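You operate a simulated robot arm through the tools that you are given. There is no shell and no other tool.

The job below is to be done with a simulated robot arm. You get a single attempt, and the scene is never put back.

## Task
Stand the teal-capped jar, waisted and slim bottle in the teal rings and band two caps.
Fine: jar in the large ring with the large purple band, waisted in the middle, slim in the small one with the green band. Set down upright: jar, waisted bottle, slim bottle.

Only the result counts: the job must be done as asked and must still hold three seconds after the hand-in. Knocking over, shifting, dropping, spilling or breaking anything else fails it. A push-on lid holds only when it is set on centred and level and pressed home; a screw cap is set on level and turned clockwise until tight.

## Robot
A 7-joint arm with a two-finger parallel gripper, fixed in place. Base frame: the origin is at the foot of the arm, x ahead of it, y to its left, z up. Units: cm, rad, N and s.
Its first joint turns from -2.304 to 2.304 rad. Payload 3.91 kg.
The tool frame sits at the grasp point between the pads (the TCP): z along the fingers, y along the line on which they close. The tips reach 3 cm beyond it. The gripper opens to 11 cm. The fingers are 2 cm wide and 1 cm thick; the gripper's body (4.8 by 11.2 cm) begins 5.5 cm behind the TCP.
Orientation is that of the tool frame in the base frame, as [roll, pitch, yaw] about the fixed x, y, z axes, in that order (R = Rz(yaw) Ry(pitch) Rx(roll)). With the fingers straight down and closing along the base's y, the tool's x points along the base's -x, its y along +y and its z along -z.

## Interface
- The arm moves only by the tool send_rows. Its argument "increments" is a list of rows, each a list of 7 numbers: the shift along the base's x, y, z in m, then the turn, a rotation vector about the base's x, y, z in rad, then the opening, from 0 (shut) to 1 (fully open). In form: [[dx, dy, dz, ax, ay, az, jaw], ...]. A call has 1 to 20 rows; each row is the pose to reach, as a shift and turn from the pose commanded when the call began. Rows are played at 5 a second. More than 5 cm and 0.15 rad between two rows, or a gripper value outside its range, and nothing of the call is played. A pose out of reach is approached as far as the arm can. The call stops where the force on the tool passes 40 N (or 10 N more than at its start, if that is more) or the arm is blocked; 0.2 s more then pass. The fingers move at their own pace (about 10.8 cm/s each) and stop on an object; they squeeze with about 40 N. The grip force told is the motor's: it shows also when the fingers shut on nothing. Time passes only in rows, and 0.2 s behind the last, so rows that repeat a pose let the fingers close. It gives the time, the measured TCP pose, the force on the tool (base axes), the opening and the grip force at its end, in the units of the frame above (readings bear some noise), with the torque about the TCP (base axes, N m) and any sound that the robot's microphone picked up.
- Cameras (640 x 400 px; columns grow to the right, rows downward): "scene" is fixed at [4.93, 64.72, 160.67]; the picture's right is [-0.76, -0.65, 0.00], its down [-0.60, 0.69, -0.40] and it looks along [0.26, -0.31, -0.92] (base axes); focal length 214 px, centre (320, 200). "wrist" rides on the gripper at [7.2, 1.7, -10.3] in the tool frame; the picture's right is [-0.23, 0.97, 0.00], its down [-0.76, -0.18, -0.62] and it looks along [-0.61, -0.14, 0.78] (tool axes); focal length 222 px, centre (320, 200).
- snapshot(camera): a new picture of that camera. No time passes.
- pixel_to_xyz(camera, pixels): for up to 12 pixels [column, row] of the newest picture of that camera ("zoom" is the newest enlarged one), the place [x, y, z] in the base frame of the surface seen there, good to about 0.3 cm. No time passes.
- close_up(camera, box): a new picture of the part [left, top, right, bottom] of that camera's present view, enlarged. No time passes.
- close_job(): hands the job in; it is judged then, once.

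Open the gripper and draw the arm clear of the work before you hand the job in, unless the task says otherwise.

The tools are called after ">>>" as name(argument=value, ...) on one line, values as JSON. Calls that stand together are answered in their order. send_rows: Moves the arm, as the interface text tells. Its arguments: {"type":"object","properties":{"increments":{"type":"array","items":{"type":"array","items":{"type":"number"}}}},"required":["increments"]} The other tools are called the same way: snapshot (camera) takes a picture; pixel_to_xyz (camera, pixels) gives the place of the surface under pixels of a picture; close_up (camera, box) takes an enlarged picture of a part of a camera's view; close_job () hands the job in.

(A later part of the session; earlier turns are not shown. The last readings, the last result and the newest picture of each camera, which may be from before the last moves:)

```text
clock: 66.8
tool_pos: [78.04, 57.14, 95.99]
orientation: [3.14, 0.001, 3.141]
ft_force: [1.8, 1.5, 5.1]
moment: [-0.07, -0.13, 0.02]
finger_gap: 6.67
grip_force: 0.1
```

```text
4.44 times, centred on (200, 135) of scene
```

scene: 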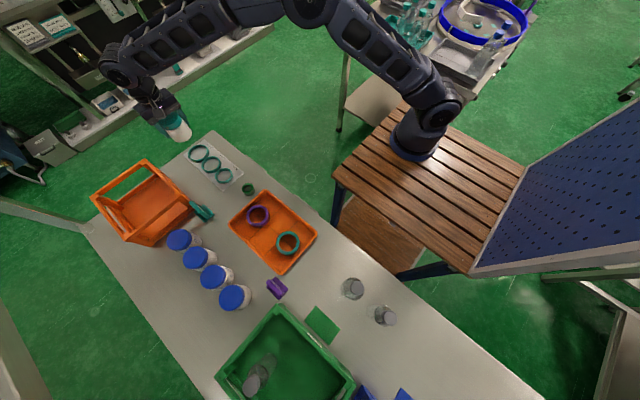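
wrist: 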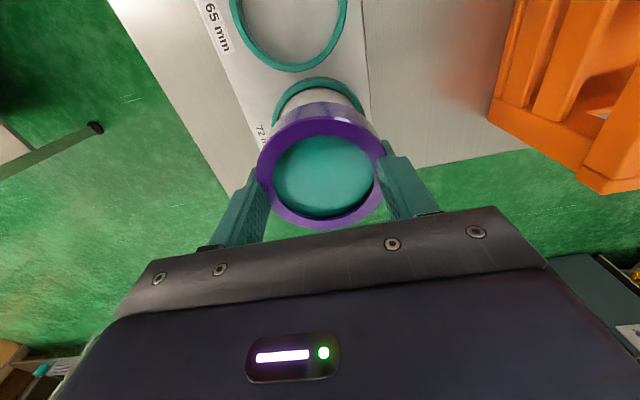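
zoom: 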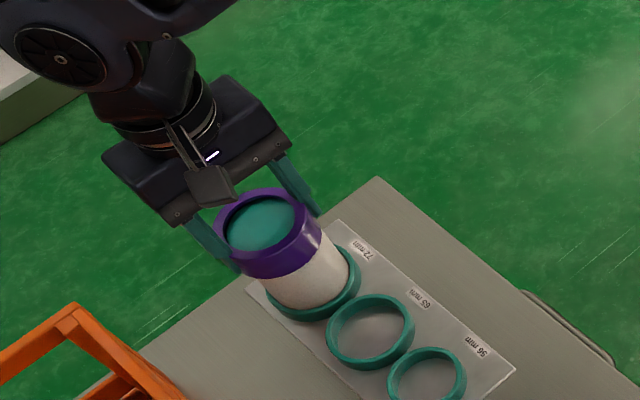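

Contact at 5 N with the jar back in its ring in both pictures. Now I command the jaws fully open to let go of the lid and lift the band off.

>>> send_rows(increments=[[0, 0, 0, 0, 0, 0, 1], [0, 0, 0, 0, 0, 0, 1], [0, 0, 0, 0, 0, 0, 1], [0, 0, 0.002, 0, 0, 0, 1], [0, 0, 0.005, 0, 0, 0, 1], [0, 0, 0.008, 0, 0, 0, 1], [0, 0, 0.012, 0, 0, 0, 1], [0, 0, 0.012, 0, 0, 0, 1]])

>>> close_up(camera="wrist", box=[200, 60, 440, 250])

>>> close_up(camera="scene", box=[140, 90, 260, 180])

```text
clock: 68.6
tool_pos: [78.03, 57.41, 97.18]
orientation: [-3.141, 0.0, -3.141]
ft_force: [-0.4, -0.1, -0.4]
moment: [0.03, 0.01, 0.02]
finger_gap: 7.34
grip_force: 0.1
```

```text
2.11 times, centred on (320, 155) of wrist
```

zoom: 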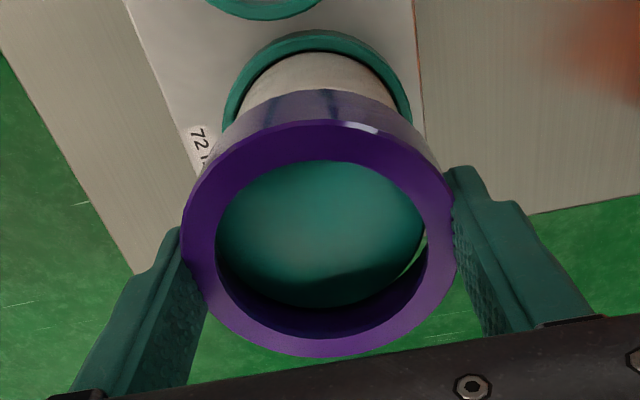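

```text
4.44 times, centred on (200, 135) of scene
```

zoom: 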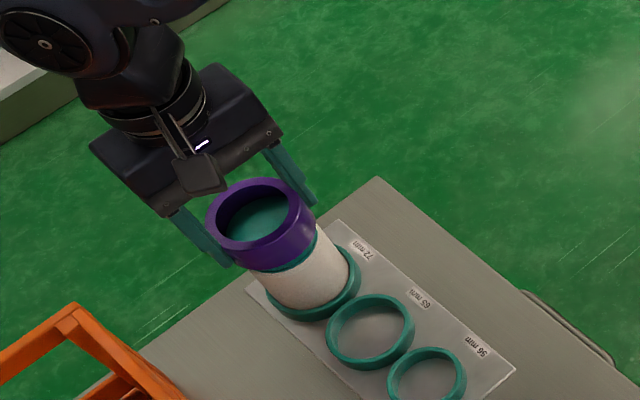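

The jar stayed and the gap has grown to 7.34, with the right finger almost out of the band wall. The band still surrounds the lid, so if it drops it lands on the lid; I lower a bit and snap the jaws again here.

>>> send_rows(increments=[[0, 0, -0.003, 0, 0, 0, 1], [0, 0, -0.005, 0, 0, 0, 1], [0, 0, -0.005, 0, 0, 0, 0.68], [0, 0, -0.005, 0, 0, 0, 1], [0, 0, -0.005, 0, 0, 0, 1], [0, 0, -0.005, 0, 0, 0, 1]])

>>> close_up(camera="wrist", box=[200, 60, 440, 250])

```text
clock: 70.0
tool_pos: [78.03, 57.29, 96.59]
orientation: [3.141, 0.0, 3.141]
ft_force: [-0.7, -0.4, -1.3]
moment: [-0.03, -0.01, -0.02]
finger_gap: 7.25
grip_force: 0.1
```

```text
2.11 times, centred on (320, 155) of wrist
```

zoom: 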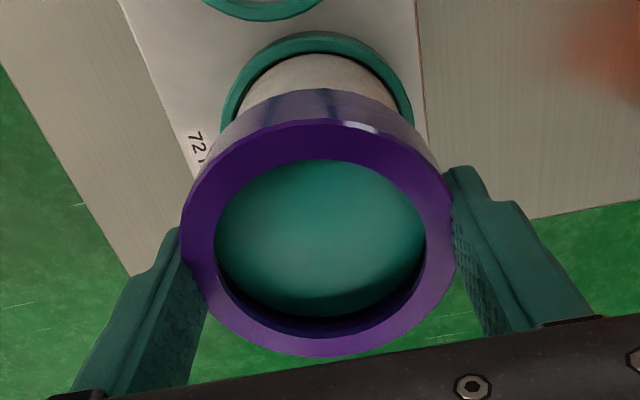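

The right finger looks nearly free and the left one still overlaps the band's edge. I zoom in on both sides.

>>> close_up(camera="wrist", box=[345, 110, 425, 190])

>>> close_up(camera="wrist", box=[235, 130, 315, 230])

```text
5.00 times, centred on (385, 150) of wrist
```

zoom: 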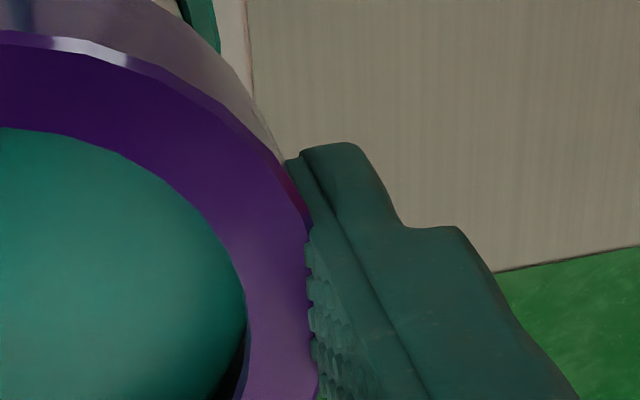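

```text
4.00 times, centred on (275, 180) of wrist
```

zoom: 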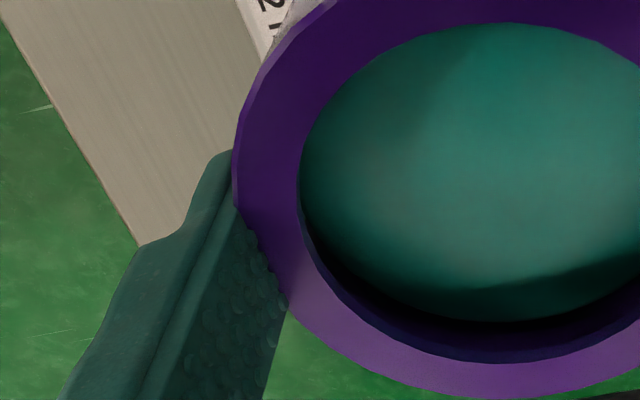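

The right pad is only about 1–2 mm into the rim now. I nudge the hand +y in small steps with the jaws open to bring it out, using the lid as the stop for the band.

>>> send_rows(increments=[[0, 0.001, 0, 0, 0, 0, 1], [0, 0.002, 0, 0, 0, 0, 1], [0, 0.003, 0, 0, 0, 0, 1], [0, 0.003, 0, 0, 0, 0, 1]])

>>> close_up(camera="wrist", box=[200, 60, 440, 250])

```text
clock: 71.0
tool_pos: [78.01, 57.61, 96.58]
orientation: [3.14, -0.002, 3.141]
ft_force: [-0.2, -1.0, 0.7]
moment: [-0.03, -0.02, 0.02]
finger_gap: 7.31
grip_force: 0.0
```

```text
2.11 times, centred on (320, 155) of wrist
```

zoom: 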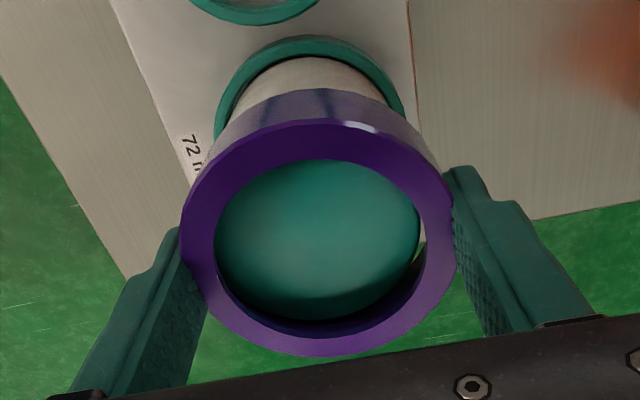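

The band just moved with the hand (only -1 N). I re-centre in y and lift the band clear of the lid with a mild opening command so the lid is not gripped, to free it over the tray instead.

>>> send_rows(increments=[[0, -0.0015, 0, 0, 0, 0, 0.72], [0, -0.003, 0, 0, 0, 0, 0.7], [0, -0.003, 0.004, 0, 0, 0, 0.7], [0, -0.003, 0.008, 0, 0, 0, 0.7], [0, -0.003, 0.012, 0, 0, 0, 0.7], [0, -0.003, 0.012, 0, 0, 0, 0.7]])

>>> close_up(camera="wrist", box=[200, 60, 440, 250])

>>> close_up(camera="scene", box=[140, 90, 260, 180])

```text
clock: 72.4
tool_pos: [77.98, 57.34, 97.87]
orientation: [-3.141, 0.0, -3.142]
ft_force: [0.6, 0.1, 0.4]
moment: [-0.01, 0.01, -0.01]
finger_gap: 6.93
grip_force: 0.1
```

```text
2.11 times, centred on (320, 155) of wrist
```

zoom: 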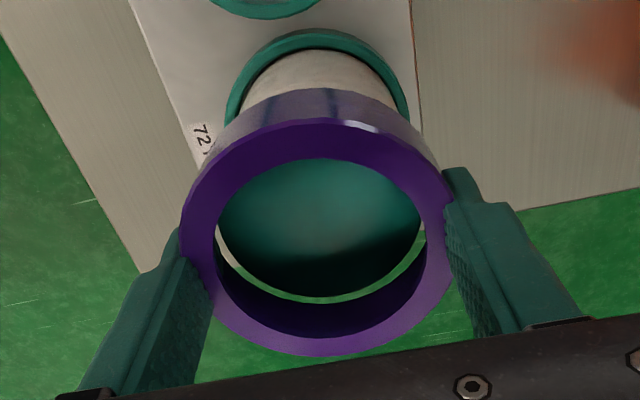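

```text
4.44 times, centred on (200, 135) of scene
```

zoom: 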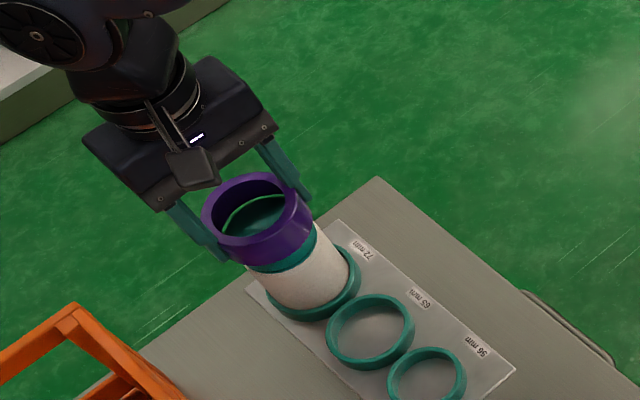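

The jar stays put and the band is free of it. I carry the band back over the tray with the jaws at a mild command so nothing pops loose on the way.

>>> send_rows(increments=[[0, 0, 0.03, 0, 0, 0, 0.66], [-0.01, 0, 0.06, 0, 0, 0, 0.64], [-0.05, 0.002, 0.065, 0, 0, 0, 0.62], [-0.09, 0.005, 0.065, 0, 0, 0, 0.62], [-0.13, 0.008, 0.065, 0, 0, 0, 0.62], [-0.17, 0.011, 0.065, 0, 0, 0, 0.62], [-0.21, 0.014, 0.065, 0, 0, 0, 0.62], [-0.25, 0.017, 0.065, 0, 0, 0, 0.62], [-0.29, 0.02, 0.065, 0, 0, 0, 0.62], [-0.33, 0.023, 0.065, 0, 0, 0, 0.62], [-0.36, 0.025, 0.065, 0, 0, 0, 0.62], [-0.3927, 0.0267, 0.065, 0, 0, 0, 0.62], [-0.3927, 0.0267, 0.065, 0, 0, 0, 0.62]])

>>> snapshot(camera="wrist")

>>> snapshot(camera="scene")

```text
clock: 75.2
tool_pos: [38.75, 59.92, 104.52]
orientation: [-3.141, 0.0, 3.142]
ft_force: [-0.2, 0.7, 0.3]
moment: [-0.03, 0.02, -0.03]
finger_gap: 6.28
grip_force: 0.1
```

```text
taken
```

wrist: 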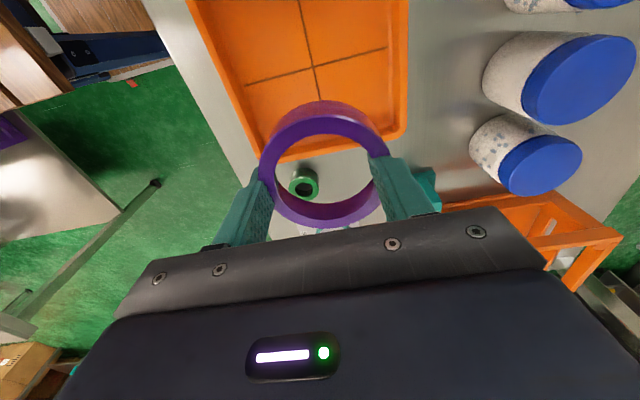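

```text
taken
```

scene: 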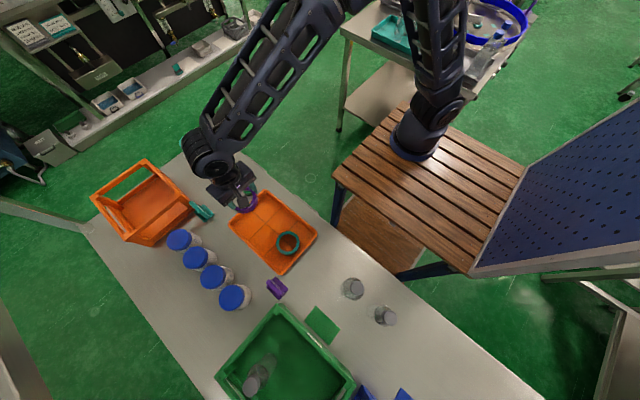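

The gap fell to 6.28 without the lid inside, meaning the wall pushes the fingers inward; closing should free them into the hole. I lower the band to just above the tray floor first.

>>> send_rows(increments=[[0, 0, -0.04, 0, 0, 0, 0.62], [0, 0, -0.08, 0, 0, 0, 0.62], [0, 0, -0.11, 0, 0, 0, 0.62], [0, 0, -0.13, 0, 0, 0, 0.62], [0, 0, -0.14, 0, 0, 0, 0.62], [0, 0, -0.1455, 0, 0, 0, 0.62], [0, 0, -0.1455, 0, 0, 0, 0.62]])

>>> snapshot(camera="wrist")

>>> close_up(camera="scene", box=[220, 170, 300, 230])

```text
clock: 76.8
tool_pos: [38.59, 59.89, 89.81]
orientation: [3.141, -0.001, -3.141]
ft_force: [-0.7, 0.4, -0.2]
moment: [-0.03, 0.0, -0.01]
finger_gap: 6.27
grip_force: 0.1
```

```text
taken
```

wrist: 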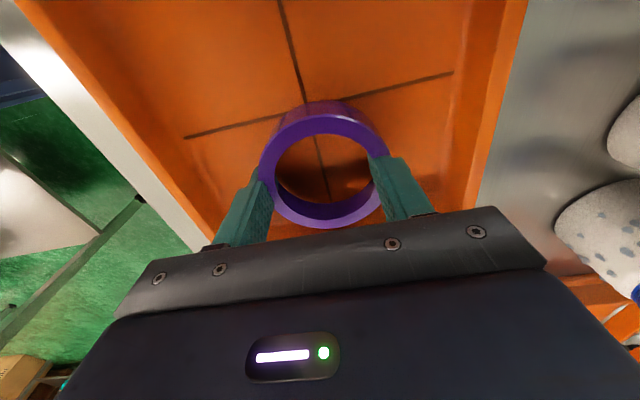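

```text
6.67 times, centred on (260, 200) of scene
```

zoom: 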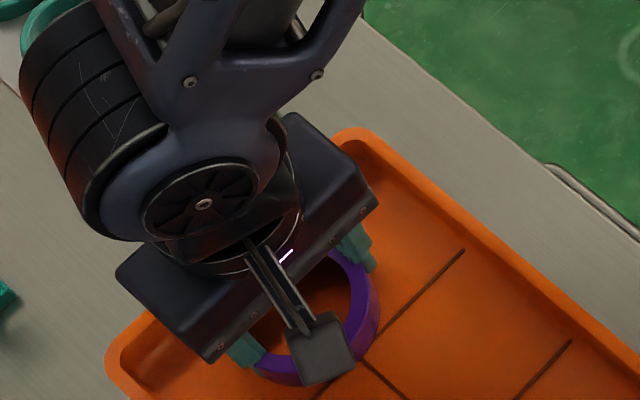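

The band is just above the tray floor. I close the jaws to 3.3 cm so the fingers move inward out of the wall into the hole.

>>> send_rows(increments=[[0, 0, 0, 0, 0, 0, 0.5], [0, 0, 0, 0, 0, 0, 0.4], [0, 0, 0, 0, 0, 0, 0.3], [0, 0, 0, 0, 0, 0, 0.3], [0, 0, 0, 0, 0, 0, 0.3]])

>>> close_up(camera="wrist", box=[200, 60, 440, 250])

```text
clock: 78.0
tool_pos: [38.62, 59.95, 89.87]
orientation: [-3.141, -0.002, 3.141]
ft_force: [0.1, -0.2, 0.0]
moment: [-0.01, -0.02, 0.0]
finger_gap: 3.3
grip_force: 0.1
```

```text
2.11 times, centred on (320, 155) of wrist
```

zoom: 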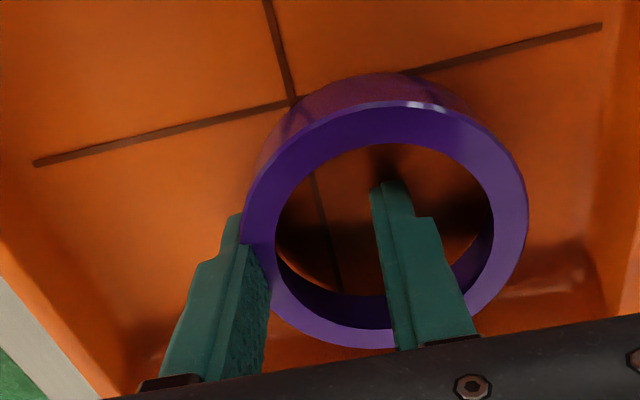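

The right finger is now free inside the hole and the band slid toward +y, with the left finger still at the left wall. I shift the hand +y a little (left finger inward) and close further to separate it from the wall.

>>> send_rows(increments=[[0, 0, 0, 0, 0, 0, 0.15], [0, 0, 0, 0, 0, 0, 0.1], [0, 0, 0, 0, 0, 0, 0.1]])

>>> close_up(camera="wrist", box=[200, 60, 440, 250])

```text
clock: 78.8
tool_pos: [38.69, 59.91, 89.87]
orientation: [3.14, 0.001, -3.14]
ft_force: [0.9, 0.9, 0.0]
moment: [0.01, 0.03, -0.03]
finger_gap: 1.11
grip_force: 0.1
```

```text
2.11 times, centred on (320, 155) of wrist
```

zoom: 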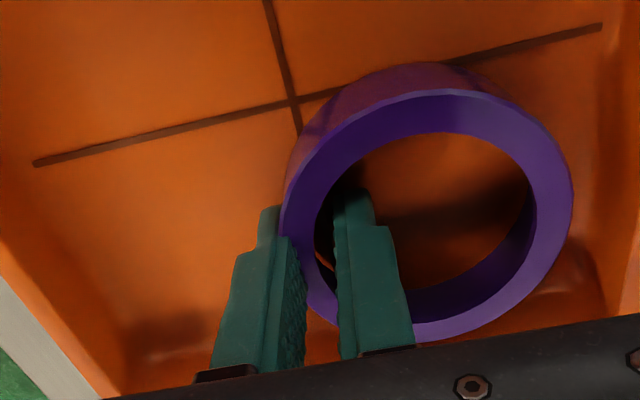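

Closing to 1.1 cm pushed the band along to the right, with its left wall between the fingers. I open again a little to see whether the band stays or follows the left finger.

>>> send_rows(increments=[[0, 0, 0, 0, 0, 0, 0.2], [0, 0, 0, 0, 0, 0, 0.3], [0, 0, 0, 0, 0, 0, 0.35], [0, 0, 0, 0, 0, 0, 0.35]])

>>> close_up(camera="wrist", box=[200, 60, 440, 250])

```text
clock: 79.8
tool_pos: [38.63, 59.91, 89.91]
orientation: [3.141, -0.001, 3.14]
ft_force: [0.6, 0.0, -0.6]
moment: [0.0, 0.0, -0.02]
finger_gap: 3.86
grip_force: 0.0
```

```text
2.11 times, centred on (320, 155) of wrist
```

zoom: 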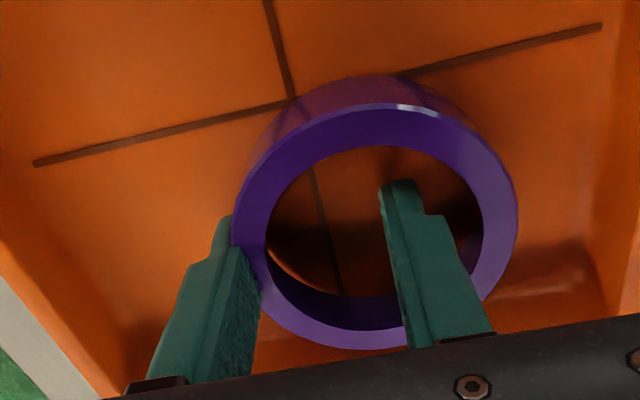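

The band follows the left finger, so only that one is still caught. I close fully so the right finger, inside the hole, pushes the band's lip against the left finger and drives that finger inward through the wall.

>>> send_rows(increments=[[0, 0, 0, 0, 0, 0, 0.2], [0, 0, 0, 0, 0, 0, 0.1], [0, 0, 0, 0, 0, 0, 0], [0, 0, 0, 0, 0, 0, 0], [0, 0, 0, 0, 0, 0, 0]])

>>> close_up(camera="wrist", box=[200, 60, 440, 250])

```text
clock: 81.0
tool_pos: [38.71, 60.01, 89.8]
orientation: [3.141, 0.001, -3.141]
ft_force: [0.7, 0.4, 0.0]
moment: [0.05, -0.01, 0.01]
finger_gap: 0.0
grip_force: 38.6
```

```text
2.11 times, centred on (320, 155) of wrist
```

zoom: 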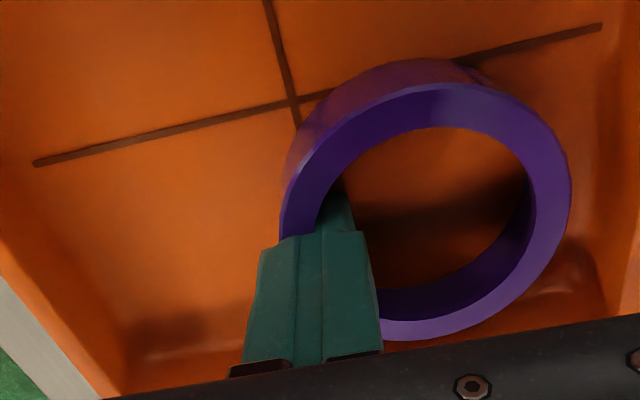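

The jaws closed fully with the left finger's inner face at the lip's inner edge. I open slightly to see whether the wall now lets the left finger go.

>>> send_rows(increments=[[0, 0, 0, 0, 0, 0, 0.1], [0, 0, 0, 0, 0, 0, 0.2], [0, 0, 0, 0, 0, 0, 0.2]])

>>> close_up(camera="wrist", box=[200, 60, 440, 250])

```text
clock: 81.8
tool_pos: [38.61, 60.03, 89.84]
orientation: [3.14, 0.001, -3.14]
ft_force: [0.8, -0.7, 0.5]
moment: [0.04, 0.01, 0.02]
finger_gap: 2.19
grip_force: 0.0
```

```text
2.11 times, centred on (320, 155) of wrist
```

zoom: 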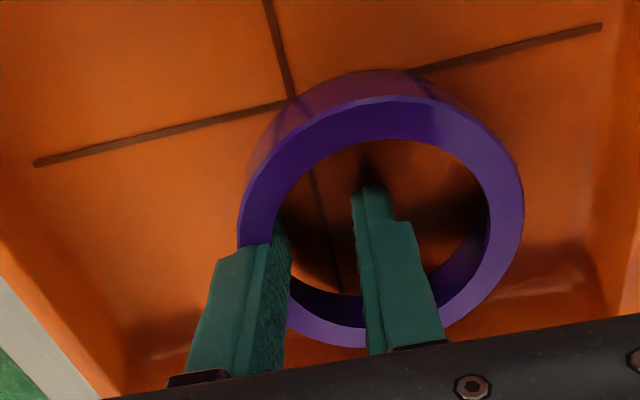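

The left finger has moved inward to the lip's inner edge. I press the band lightly on the tray floor so it is held by friction, then will move the hand +y to bring the left finger fully into the hole.

>>> send_rows(increments=[[0, 0, -0.001, 0, 0, 0, 0.2], [0, 0, -0.002, 0, 0, 0, 0.2], [0, 0, -0.003, 0, 0, 0, 0.2], [0, 0, -0.003, 0, 0, 0, 0.2]])

>>> close_up(camera="wrist", box=[200, 60, 440, 250])

```text
clock: 82.8
tool_pos: [38.55, 59.98, 89.48]
orientation: [-3.141, -0.001, 3.141]
ft_force: [-1.8, -0.1, 6.6]
moment: [-0.06, 0.09, -0.02]
finger_gap: 2.22
grip_force: 0.3
```

```text
2.11 times, centred on (320, 155) of wrist
```

zoom: 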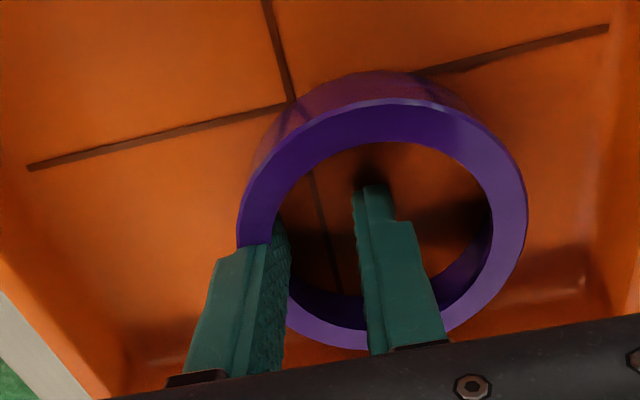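

Light contact (6.6 N). Now I move the hand +y in steps while keeping the press.

>>> send_rows(increments=[[0, 0.003, -0.0005, 0, 0, 0, 0.2], [0, 0.006, -0.0005, 0, 0, 0, 0.2], [0, 0.009, -0.0005, 0, 0, 0, 0.2], [0, 0.012, -0.0005, 0, 0, 0, 0.2], [0, 0.012, -0.0005, 0, 0, 0, 0.2]])

>>> close_up(camera="wrist", box=[200, 60, 440, 250])

```text
clock: 84.0
tool_pos: [38.78, 61.17, 89.6]
orientation: [-3.141, 0.0, 3.141]
ft_force: [1.4, -3.9, 13.7]
moment: [-0.27, -0.06, -0.06]
finger_gap: 2.42
grip_force: 2.1
```

```text
2.11 times, centred on (320, 155) of wrist
```

zoom: 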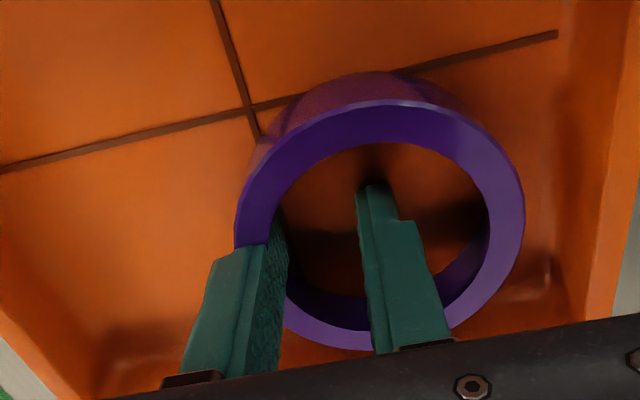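

The band just slides along with the trapped finger. I lift it about 1 cm off the floor and work the jaws open and closed several times, so the sliding frees the wall and the band can slip down off the finger by its weight.

>>> send_rows(increments=[[0, -0.006, 0.003, 0, 0, 0, 0.2], [0, -0.012, 0.01, 0, 0, 0, 0.2], [0, -0.012, 0.01, 0, 0, 0, 0], [0, -0.012, 0.01, 0, 0, 0, 0], [0, -0.012, 0.01, 0, 0, 0, 0.7], [0, -0.012, 0.01, 0, 0, 0, 0.7], [0, -0.012, 0.01, 0, 0, 0, 0], [0, -0.012, 0.01, 0, 0, 0, 0], [0, -0.012, 0.01, 0, 0, 0, 0.7], [0, -0.012, 0.01, 0, 0, 0, 0.7], [0, -0.012, 0.01, 0, 0, 0, 0], [0, -0.012, 0.01, 0, 0, 0, 0], [0, -0.012, 0.01, 0, 0, 0, 0.2], [0, -0.012, 0.01, 0, 0, 0, 0.2]])

>>> close_up(camera="wrist", box=[200, 60, 440, 250])

```text
clock: 87.0
tool_pos: [38.74, 60.04, 90.43]
orientation: [-3.141, 0.0, -3.141]
ft_force: [0.3, 0.6, 0.2]
moment: [0.02, 0.04, 0.0]
finger_gap: 2.19
grip_force: 0.2
```

```text
2.11 times, centred on (320, 155) of wrist
```

zoom: 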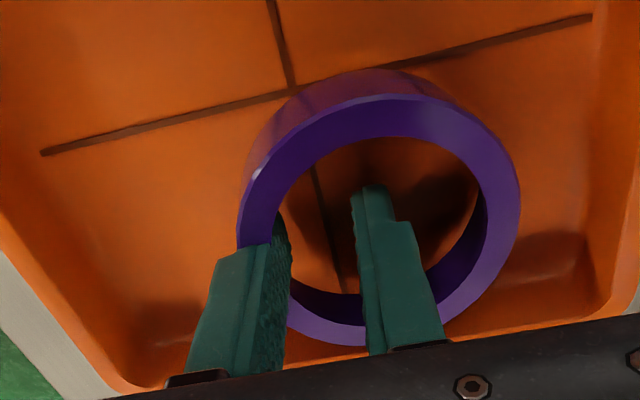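

The band is still hung on the left finger. Before trying anything stronger I check whether the tray has moved at all compared with the first close-up (corners were at (140,195), (290,57), (497,240), (345,398)).

>>> close_up(camera="scene", box=[225, 175, 321, 275])

>>> close_up(camera="wrist", box=[230, 110, 350, 210])

```text
4.00 times, centred on (273, 225) of scene
```

zoom: 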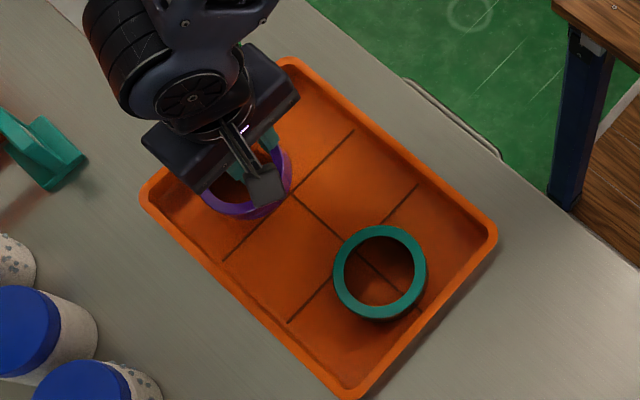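

```text
4.00 times, centred on (290, 160) of wrist
```

zoom: 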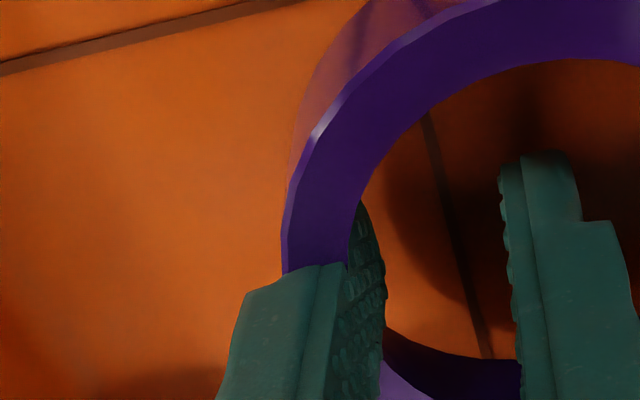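

The tray has not shifted (corners identical). I lower the band to near the floor and move it +y toward the tray's side wall so the wall can hold the band while the left finger is pushed inward; gently at first to sense the contact.

>>> send_rows(increments=[[0, 0, -0.004, 0, 0, 0, 0.2], [0, 0, -0.007, 0, 0, 0, 0.2], [0, 0.004, -0.007, 0, 0, 0, 0.2], [0, 0.007, -0.007, 0, 0, 0, 0.2], [0, 0.009, -0.007, 0, 0, 0, 0.2], [0, 0.01, -0.007, 0, 0, 0, 0.2], [0, 0.01, -0.007, 0, 0, 0, 0.2]])

>>> snapshot(camera="wrist")

```text
clock: 88.6
tool_pos: [38.82, 60.98, 89.81]
orientation: [3.141, 0.0, 3.141]
ft_force: [0.3, -0.4, 1.3]
moment: [0.0, -0.04, 0.02]
finger_gap: 2.2
grip_force: 0.2
```

```text
taken
```

wrist: 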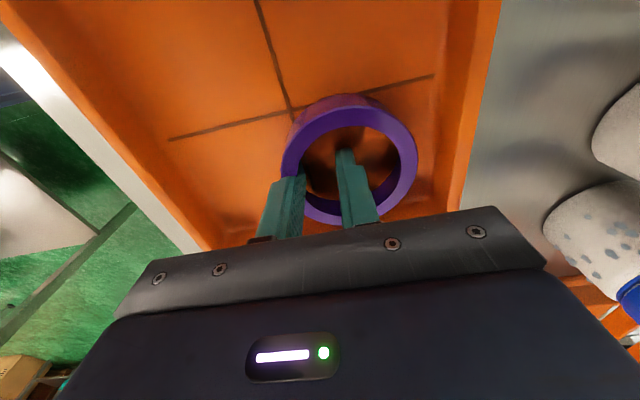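

The band's right edge is at column 416 and the tray wall foot near 438, about 1 cm to go. I continue +y in small steps and watch the sideways force.

>>> send_rows(increments=[[0, 0.003, 0, 0, 0, 0, 0.2], [0, 0.006, 0, 0, 0, 0, 0.2], [0, 0.008, 0, 0, 0, 0, 0.2], [0, 0.01, 0, 0, 0, 0, 0.2], [0, 0.01, 0, 0, 0, 0, 0.2]])

>>> snapshot(camera="wrist")

```text
clock: 89.8
tool_pos: [38.76, 61.88, 89.71]
orientation: [3.141, 0.0, 3.141]
ft_force: [0.3, -0.4, 1.1]
moment: [0.07, 0.01, -0.02]
finger_gap: 2.21
grip_force: 0.2
```

```text
taken
```

wrist: 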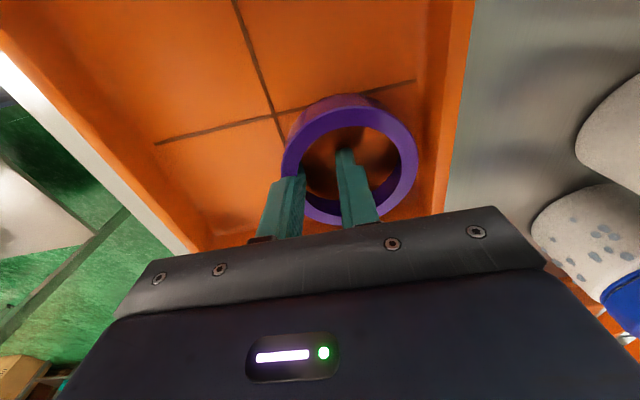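

No contact yet. Another small step toward the wall.

>>> send_rows(increments=[[0, 0.002, 0, 0, 0, 0, 0.2], [0, 0.004, 0, 0, 0, 0, 0.2], [0, 0.006, 0, 0, 0, 0, 0.2], [0, 0.006, 0, 0, 0, 0, 0.2]])

>>> close_up(camera="wrist", box=[230, 80, 470, 240])

```text
clock: 90.8
tool_pos: [38.68, 62.68, 89.73]
orientation: [-3.141, -0.001, 3.141]
ft_force: [-0.5, -5.7, 2.0]
moment: [0.0, 0.0, 0.03]
finger_gap: 2.47
grip_force: 2.3
```

```text
2.50 times, centred on (350, 160) of wrist
```

zoom: 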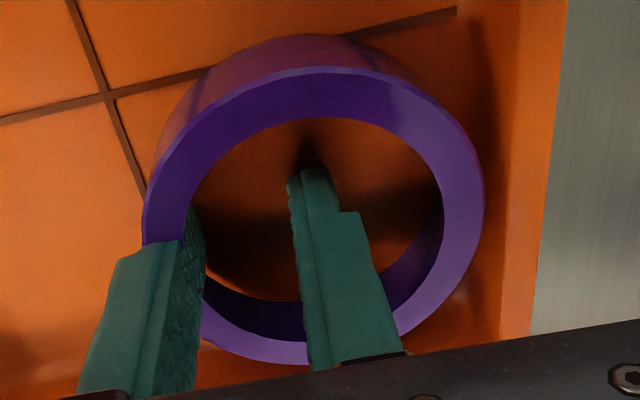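

The band touches the tray wall (Fy -5.7 N). I now close the jaws gradually so the left finger is driven inward while the wall holds the band.

>>> send_rows(increments=[[0, 0, 0, 0, 0, 0, 0.17], [0, 0, 0, 0, 0, 0, 0.14], [0, 0, 0, 0, 0, 0, 0.14]])

>>> close_up(camera="wrist", box=[230, 80, 470, 240])

>>> close_up(camera="scene", box=[225, 175, 321, 275])

```text
clock: 91.6
tool_pos: [38.7, 62.52, 89.74]
orientation: [3.141, 0.001, 3.141]
ft_force: [1.1, -15.7, 1.2]
moment: [-0.05, 0.02, -0.03]
finger_gap: 2.31
grip_force: 8.3
```

```text
2.50 times, centred on (350, 160) of wrist
```

zoom: 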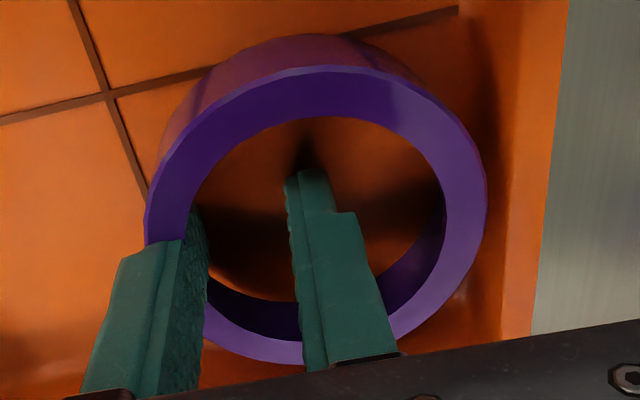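

```text
4.00 times, centred on (273, 225) of scene
```

zoom: 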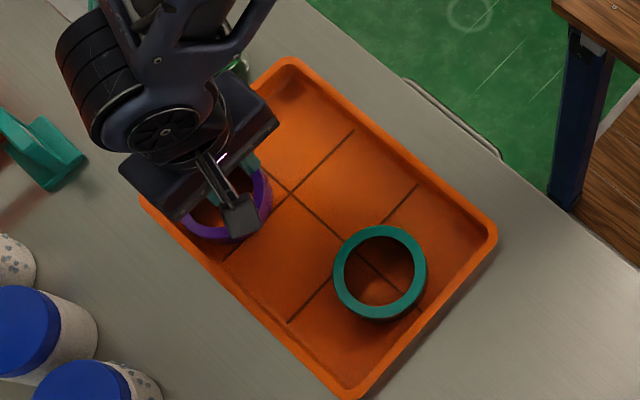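

The tray holds at 15.7 N with no shift (corners unchanged). I keep closing toward zero to push the left finger further in.

>>> send_rows(increments=[[0, 0, 0, 0, 0, 0, 0.1], [0, 0, 0, 0, 0, 0, 0.05], [0, 0, 0, 0, 0, 0, 0], [0, 0, 0, 0, 0, 0, 0]])

>>> close_up(camera="wrist", box=[230, 80, 470, 240])

>>> close_up(camera="scene", box=[225, 175, 321, 275])

```text
clock: 92.6
tool_pos: [38.67, 62.7, 89.68]
orientation: [3.141, 0.001, -3.141]
ft_force: [0.1, 0.1, 0.3]
moment: [-0.04, -0.04, 0.0]
finger_gap: 0.0
grip_force: 37.5
```

```text
2.50 times, centred on (350, 160) of wrist
```

zoom: 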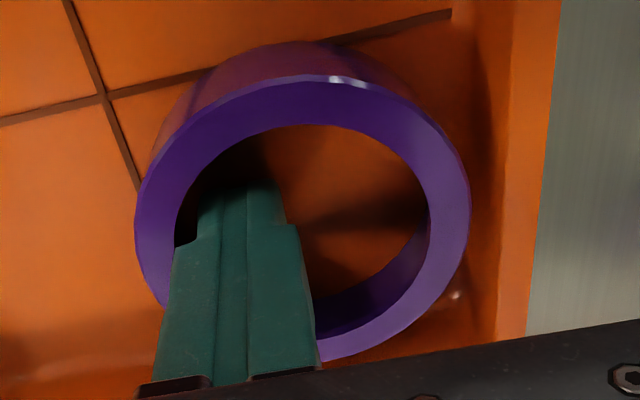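

```text
4.00 times, centred on (273, 225) of scene
```

zoom: 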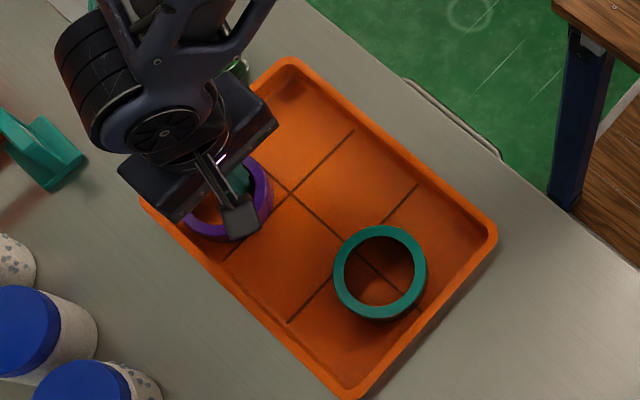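

Both fingers are now free inside the hole, the band sits on the tray floor and the tray is unmoved. I shift the closed fingers to the hole's middle and lift out.

>>> send_rows(increments=[[0, 0.004, 0, 0, 0, 0, 0], [0, 0.008, 0, 0, 0, 0, 0], [0, 0.009, 0.01, 0, 0, 0, 0], [0, 0.009, 0.04, 0, 0, 0, 0], [0, 0.0, 0.08, 0, 0, 0, 0], [-0.01, -0.02, 0.12, 0, 0, 0, 0], [-0.015, -0.03, 0.13, 0, 0, 0, 0.5], [-0.015, -0.03, 0.13, 0, 0, 0, 0.9]])

>>> snapshot(camera="wrist")

>>> close_up(camera="scene", box=[160, 120, 320, 270])

```text
clock: 94.4
tool_pos: [37.21, 59.6, 102.49]
orientation: [3.141, 0.0, -3.14]
ft_force: [-0.6, 0.5, -0.2]
moment: [0.01, 0.01, -0.05]
finger_gap: 9.92
grip_force: 0.1
```

```text
taken
```

wrist: 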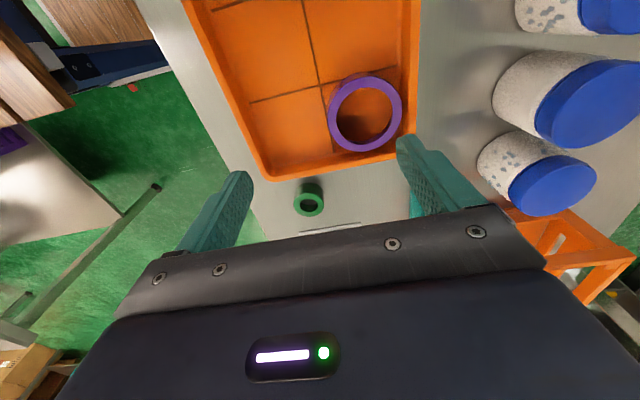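

```text
2.67 times, centred on (240, 195) of scene
```

zoom: 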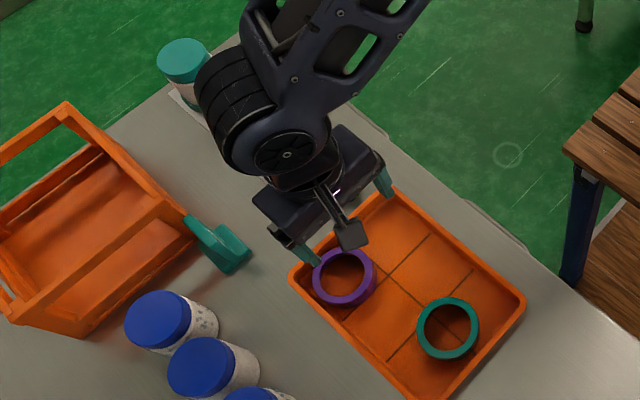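

Everything is recovered: the band lies in the tray near the +y wall at about (39.1,64.1). I lower the closed fingers into its hole and drag it gently back to the tray's middle.

>>> send_rows(increments=[[0.01, 0.025, 0, 0, 0, 0, 0.4], [0.019, 0.0455, -0.02, 0, 0, 0, 0], [0.019, 0.0455, -0.06, 0, 0, 0, 0], [0.019, 0.0455, -0.1, 0, 0, 0, 0], [0.019, 0.0455, -0.1, 0, 0, 0, 0]])

>>> snapshot(camera="wrist")

```text
clock: 95.6
tool_pos: [39.16, 63.98, 92.73]
orientation: [3.141, -0.001, 3.14]
ft_force: [-0.7, -0.2, 0.2]
moment: [-0.02, -0.01, 0.02]
finger_gap: 0.0
grip_force: 37.7
```

```text
taken
```

wrist: 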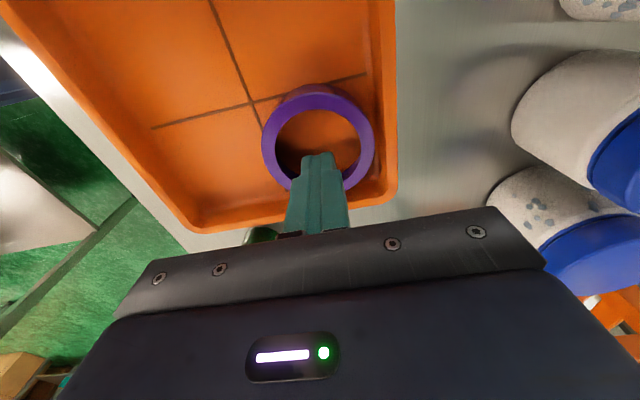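

The closed fingers are above the hole and centred. I lower them in and drag the band in -y by about 4 cm.

>>> send_rows(increments=[[0, 0, -0.012, 0, 0, 0, 0], [0, 0, -0.024, 0, 0, 0, 0], [0, -0.01, -0.024, 0, 0, 0, 0], [0, -0.02, -0.024, 0, 0, 0, 0], [0, -0.03, -0.024, 0, 0, 0, 0], [0, -0.04, -0.024, 0, 0, 0, 0], [0, -0.05, -0.024, 0, 0, 0, 0], [0, -0.059, -0.024, 0, 0, 0, 0], [0, -0.059, -0.024, 0, 0, 0, 0]])

>>> snapshot(camera="wrist")

```text
clock: 97.6
tool_pos: [39.06, 58.24, 90.26]
orientation: [3.141, 0.0, -3.141]
ft_force: [0.2, 0.0, -0.4]
moment: [0.02, 0.0, -0.01]
finger_gap: 0.05
grip_force: 37.7
```

```text
taken
```

wrist: 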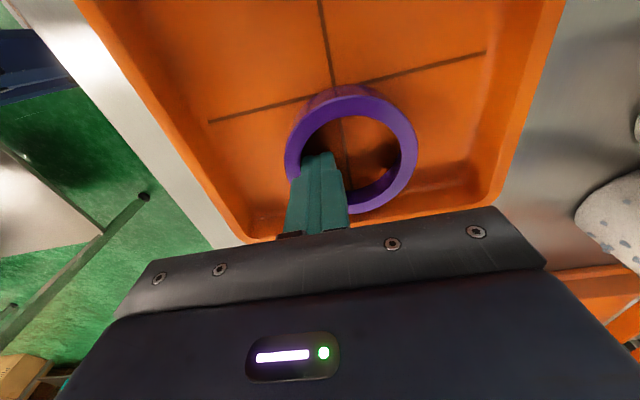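

The band moved with the fingers to the tray's middle. I step +0.8 cm into the free part of the hole, lift out, and look from above.

>>> send_rows(increments=[[0, 0.008, 0, 0, 0, 0, 0], [0, 0.008, 0.01, 0, 0, 0, 0], [0, 0.008, 0.04, 0, 0, 0, 0], [-0.01, 0.012, 0.08, 0, 0, 0, 0], [-0.021, 0.014, 0.12, 0, 0, 0, 0.5], [-0.021, 0.014, 0.12, 0, 0, 0, 0.91], [-0.021, 0.014, 0.12, 0, 0, 0, 0.91]])

>>> snapshot(camera="wrist")

>>> close_up(camera="wrist", box=[220, 50, 412, 200])

```text
clock: 99.2
tool_pos: [37.14, 59.68, 102.38]
orientation: [3.141, 0.0, 3.141]
ft_force: [-0.8, 0.7, -0.4]
moment: [-0.01, 0.0, 0.02]
finger_gap: 10.0
grip_force: 0.1
```

```text
taken
```

wrist: 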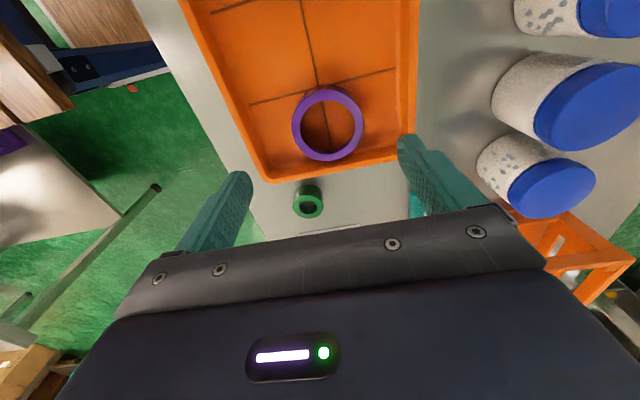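

```text
2.67 times, centred on (316, 125) of wrist
```

zoom: 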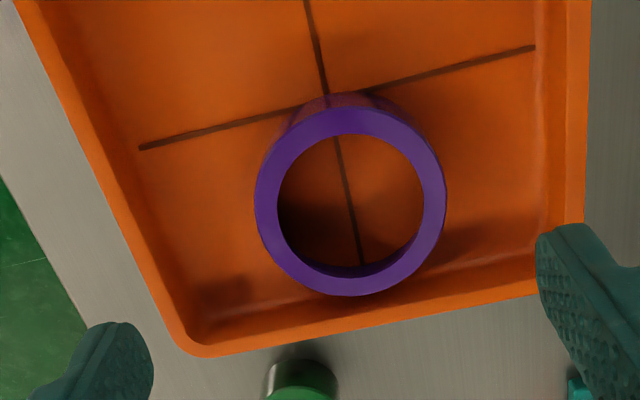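

The band is at about (39.0,60.0), clear of the walls. I descend around it with a 10 cm opening and will grip it more gently this time (small target offset) and release it before any downward pressing.

>>> send_rows(increments=[[0.01, 0.002, -0.03, 0, 0, 0, 0.91], [0.0198, 0.004, -0.07, 0, 0, 0, 0.91], [0.0198, 0.004, -0.1, 0, 0, 0, 0.91], [0.0198, 0.004, -0.115, 0, 0, 0, 0.91], [0.0198, 0.004, -0.124, 0, 0, 0, 0.91], [0.0198, 0.004, -0.124, 0, 0, 0, 0.91]])

>>> close_up(camera="wrist", box=[210, 80, 434, 240])

```text
clock: 100.6
tool_pos: [39.08, 60.12, 89.98]
orientation: [-3.141, 0.0, 3.141]
ft_force: [-0.7, 0.4, -0.7]
moment: [0.01, -0.03, -0.03]
finger_gap: 9.99
grip_force: 0.0
```

```text
2.50 times, centred on (322, 160) of wrist
```

zoom: 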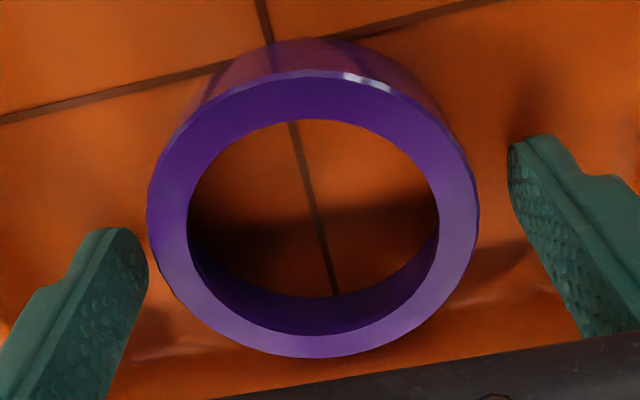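

The band is centred between the fingers within 0.1 cm. I shift -0.1 cm in x and close gently.

>>> send_rows(increments=[[-0.001, 0, 0, 0, 0, 0, 0.85], [-0.001, 0, 0, 0, 0, 0, 0.76], [-0.001, 0, 0, 0, 0, 0, 0.68], [-0.001, 0, 0, 0, 0, 0, 0.66], [-0.001, 0, 0, 0, 0, 0, 0.66]])

>>> close_up(camera="wrist", box=[210, 80, 434, 240])

```text
clock: 101.8
tool_pos: [38.88, 60.02, 89.99]
orientation: [3.14, 0.001, -3.141]
ft_force: [-1.0, 1.1, 0.2]
moment: [-0.04, 0.02, -0.05]
finger_gap: 8.05
grip_force: 39.9
```

```text
2.50 times, centred on (322, 160) of wrist
```

zoom: 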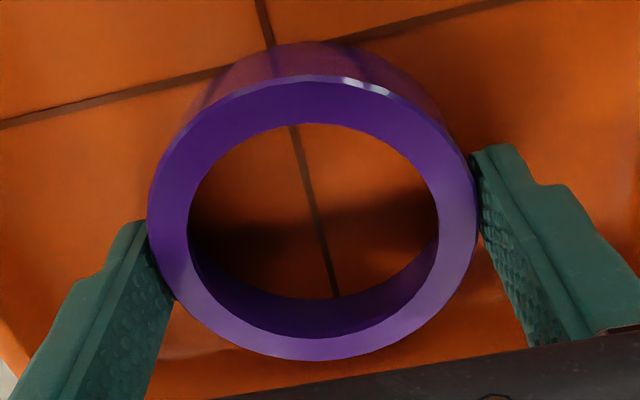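

Grip is still 40 N at that target. I ease the jaw target to 0.722 to see if a lighter hold results.

>>> send_rows(increments=[[0, 0, 0, 0, 0, 0, 0.718], [0, 0, 0, 0, 0, 0, 0.718]])

```text
clock: 102.4
tool_pos: [38.91, 60.09, 89.93]
orientation: [3.141, 0.0, 3.141]
ft_force: [-0.3, -0.8, 0.1]
moment: [-0.01, -0.01, 0.03]
finger_gap: 8.04
grip_force: 40.2
```

The gripper always holds with 40 N, so I will simply avoid pressing while gripping. I lift the band and carry it over the jar at z≈107 to measure the lid again.

>>> send_rows(increments=[[0, 0, 0.01, 0, 0, 0, 0.66], [0, 0, 0.05, 0, 0, 0, 0.66], [0, 0, 0.09, 0, 0, 0, 0.66], [0, 0, 0.13, 0, 0, 0, 0.66], [0.02, -0.002, 0.165, 0, 0, 0, 0.66], [0.06, -0.005, 0.171, 0, 0, 0, 0.66], [0.1, -0.008, 0.171, 0, 0, 0, 0.66], [0.14, -0.011, 0.171, 0, 0, 0, 0.66], [0.18, -0.014, 0.171, 0, 0, 0, 0.66], [0.22, -0.017, 0.171, 0, 0, 0, 0.66], [0.26, -0.02, 0.171, 0, 0, 0, 0.66], [0.3, -0.023, 0.171, 0, 0, 0, 0.66], [0.34, -0.026, 0.171, 0, 0, 0, 0.66], [0.375, -0.029, 0.171, 0, 0, 0, 0.66], [0.391, -0.029, 0.171, 0, 0, 0, 0.66], [0.391, -0.029, 0.171, 0, 0, 0, 0.66], [0.391, -0.029, 0.171, 0, 0, 0, 0.66]])

>>> snapshot(camera="wrist")

>>> close_up(camera="wrist", box=[240, 50, 400, 170])

```text
clock: 106.0
tool_pos: [78.18, 57.08, 107.11]
orientation: [3.141, 0.002, -3.141]
ft_force: [-0.2, -0.7, -1.1]
moment: [0.04, 0.01, 0.0]
finger_gap: 8.03
grip_force: 39.4
```

```text
taken
```

wrist: 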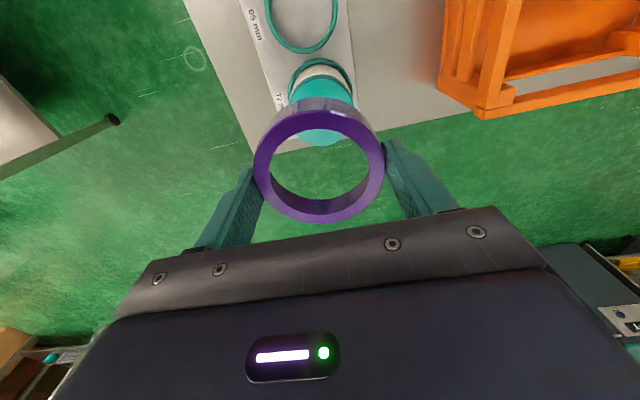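

```text
3.33 times, centred on (320, 110) of wrist
```

zoom: 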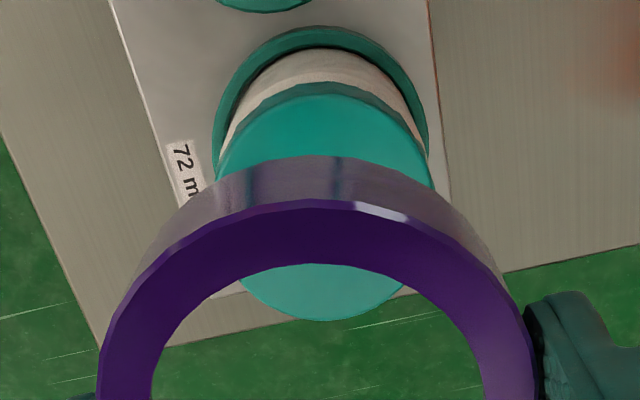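

Lid centre now computes to (77.91,57.26) against the band at (78.02,57.06). I shift (-0.1,+0.2) cm and lower to just above the lid (z≈98.5).

>>> send_rows(increments=[[-0.001, 0.002, -0.03, 0, 0, 0, 0.66], [-0.001, 0.002, -0.06, 0, 0, 0, 0.66], [-0.001, 0.002, -0.078, 0, 0, 0, 0.66], [-0.001, 0.002, -0.0856, 0, 0, 0, 0.66], [-0.001, 0.002, -0.0856, 0, 0, 0, 0.66], [-0.001, 0.002, -0.0856, 0, 0, 0, 0.66]])

>>> close_up(camera="wrist", box=[260, 130, 380, 230])

```text
clock: 107.4
tool_pos: [78.17, 57.15, 98.57]
orientation: [-3.14, 0.002, -3.141]
ft_force: [-0.7, -0.2, -0.5]
moment: [0.0, -0.03, -0.04]
finger_gap: 8.05
grip_force: 40.4
```

```text
4.00 times, centred on (320, 180) of wrist
```

zoom: 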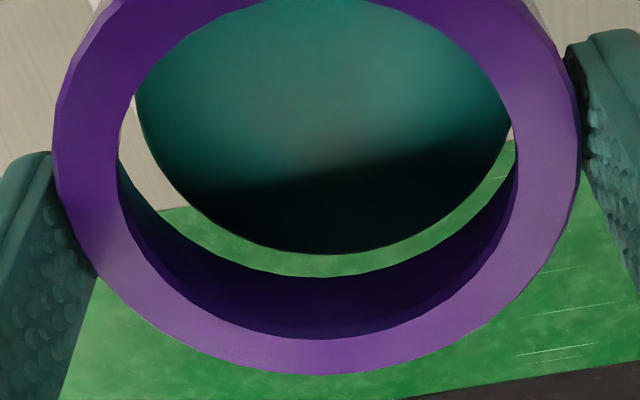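

The lid sits slightly right and near relative to the bore (gap 28 px left vs 14 px right). I shift (-0.06,+0.1) cm and lower to z≈97.1 so the skirt starts to surround the lid.

>>> send_rows(increments=[[-0.0006, 0.001, 0, 0, 0, 0, 0.66], [-0.0006, 0.001, -0.003, 0, 0, 0, 0.66], [-0.0006, 0.001, -0.007, 0, 0, 0, 0.66], [-0.0006, 0.001, -0.011, 0, 0, 0, 0.66], [-0.0006, 0.001, -0.014, 0, 0, 0, 0.66], [-0.0006, 0.001, -0.014, 0, 0, 0, 0.66]])

>>> close_up(camera="wrist", box=[260, 130, 380, 230])

```text
clock: 108.8
tool_pos: [78.05, 57.41, 97.23]
orientation: [-3.141, -0.001, 3.141]
ft_force: [1.0, 0.2, 1.1]
moment: [0.02, -0.04, 0.01]
finger_gap: 8.06
grip_force: 39.9
```

```text
4.00 times, centred on (320, 180) of wrist
```

zoom: 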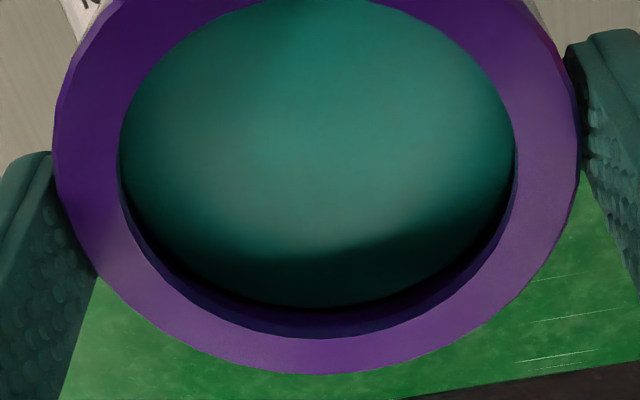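

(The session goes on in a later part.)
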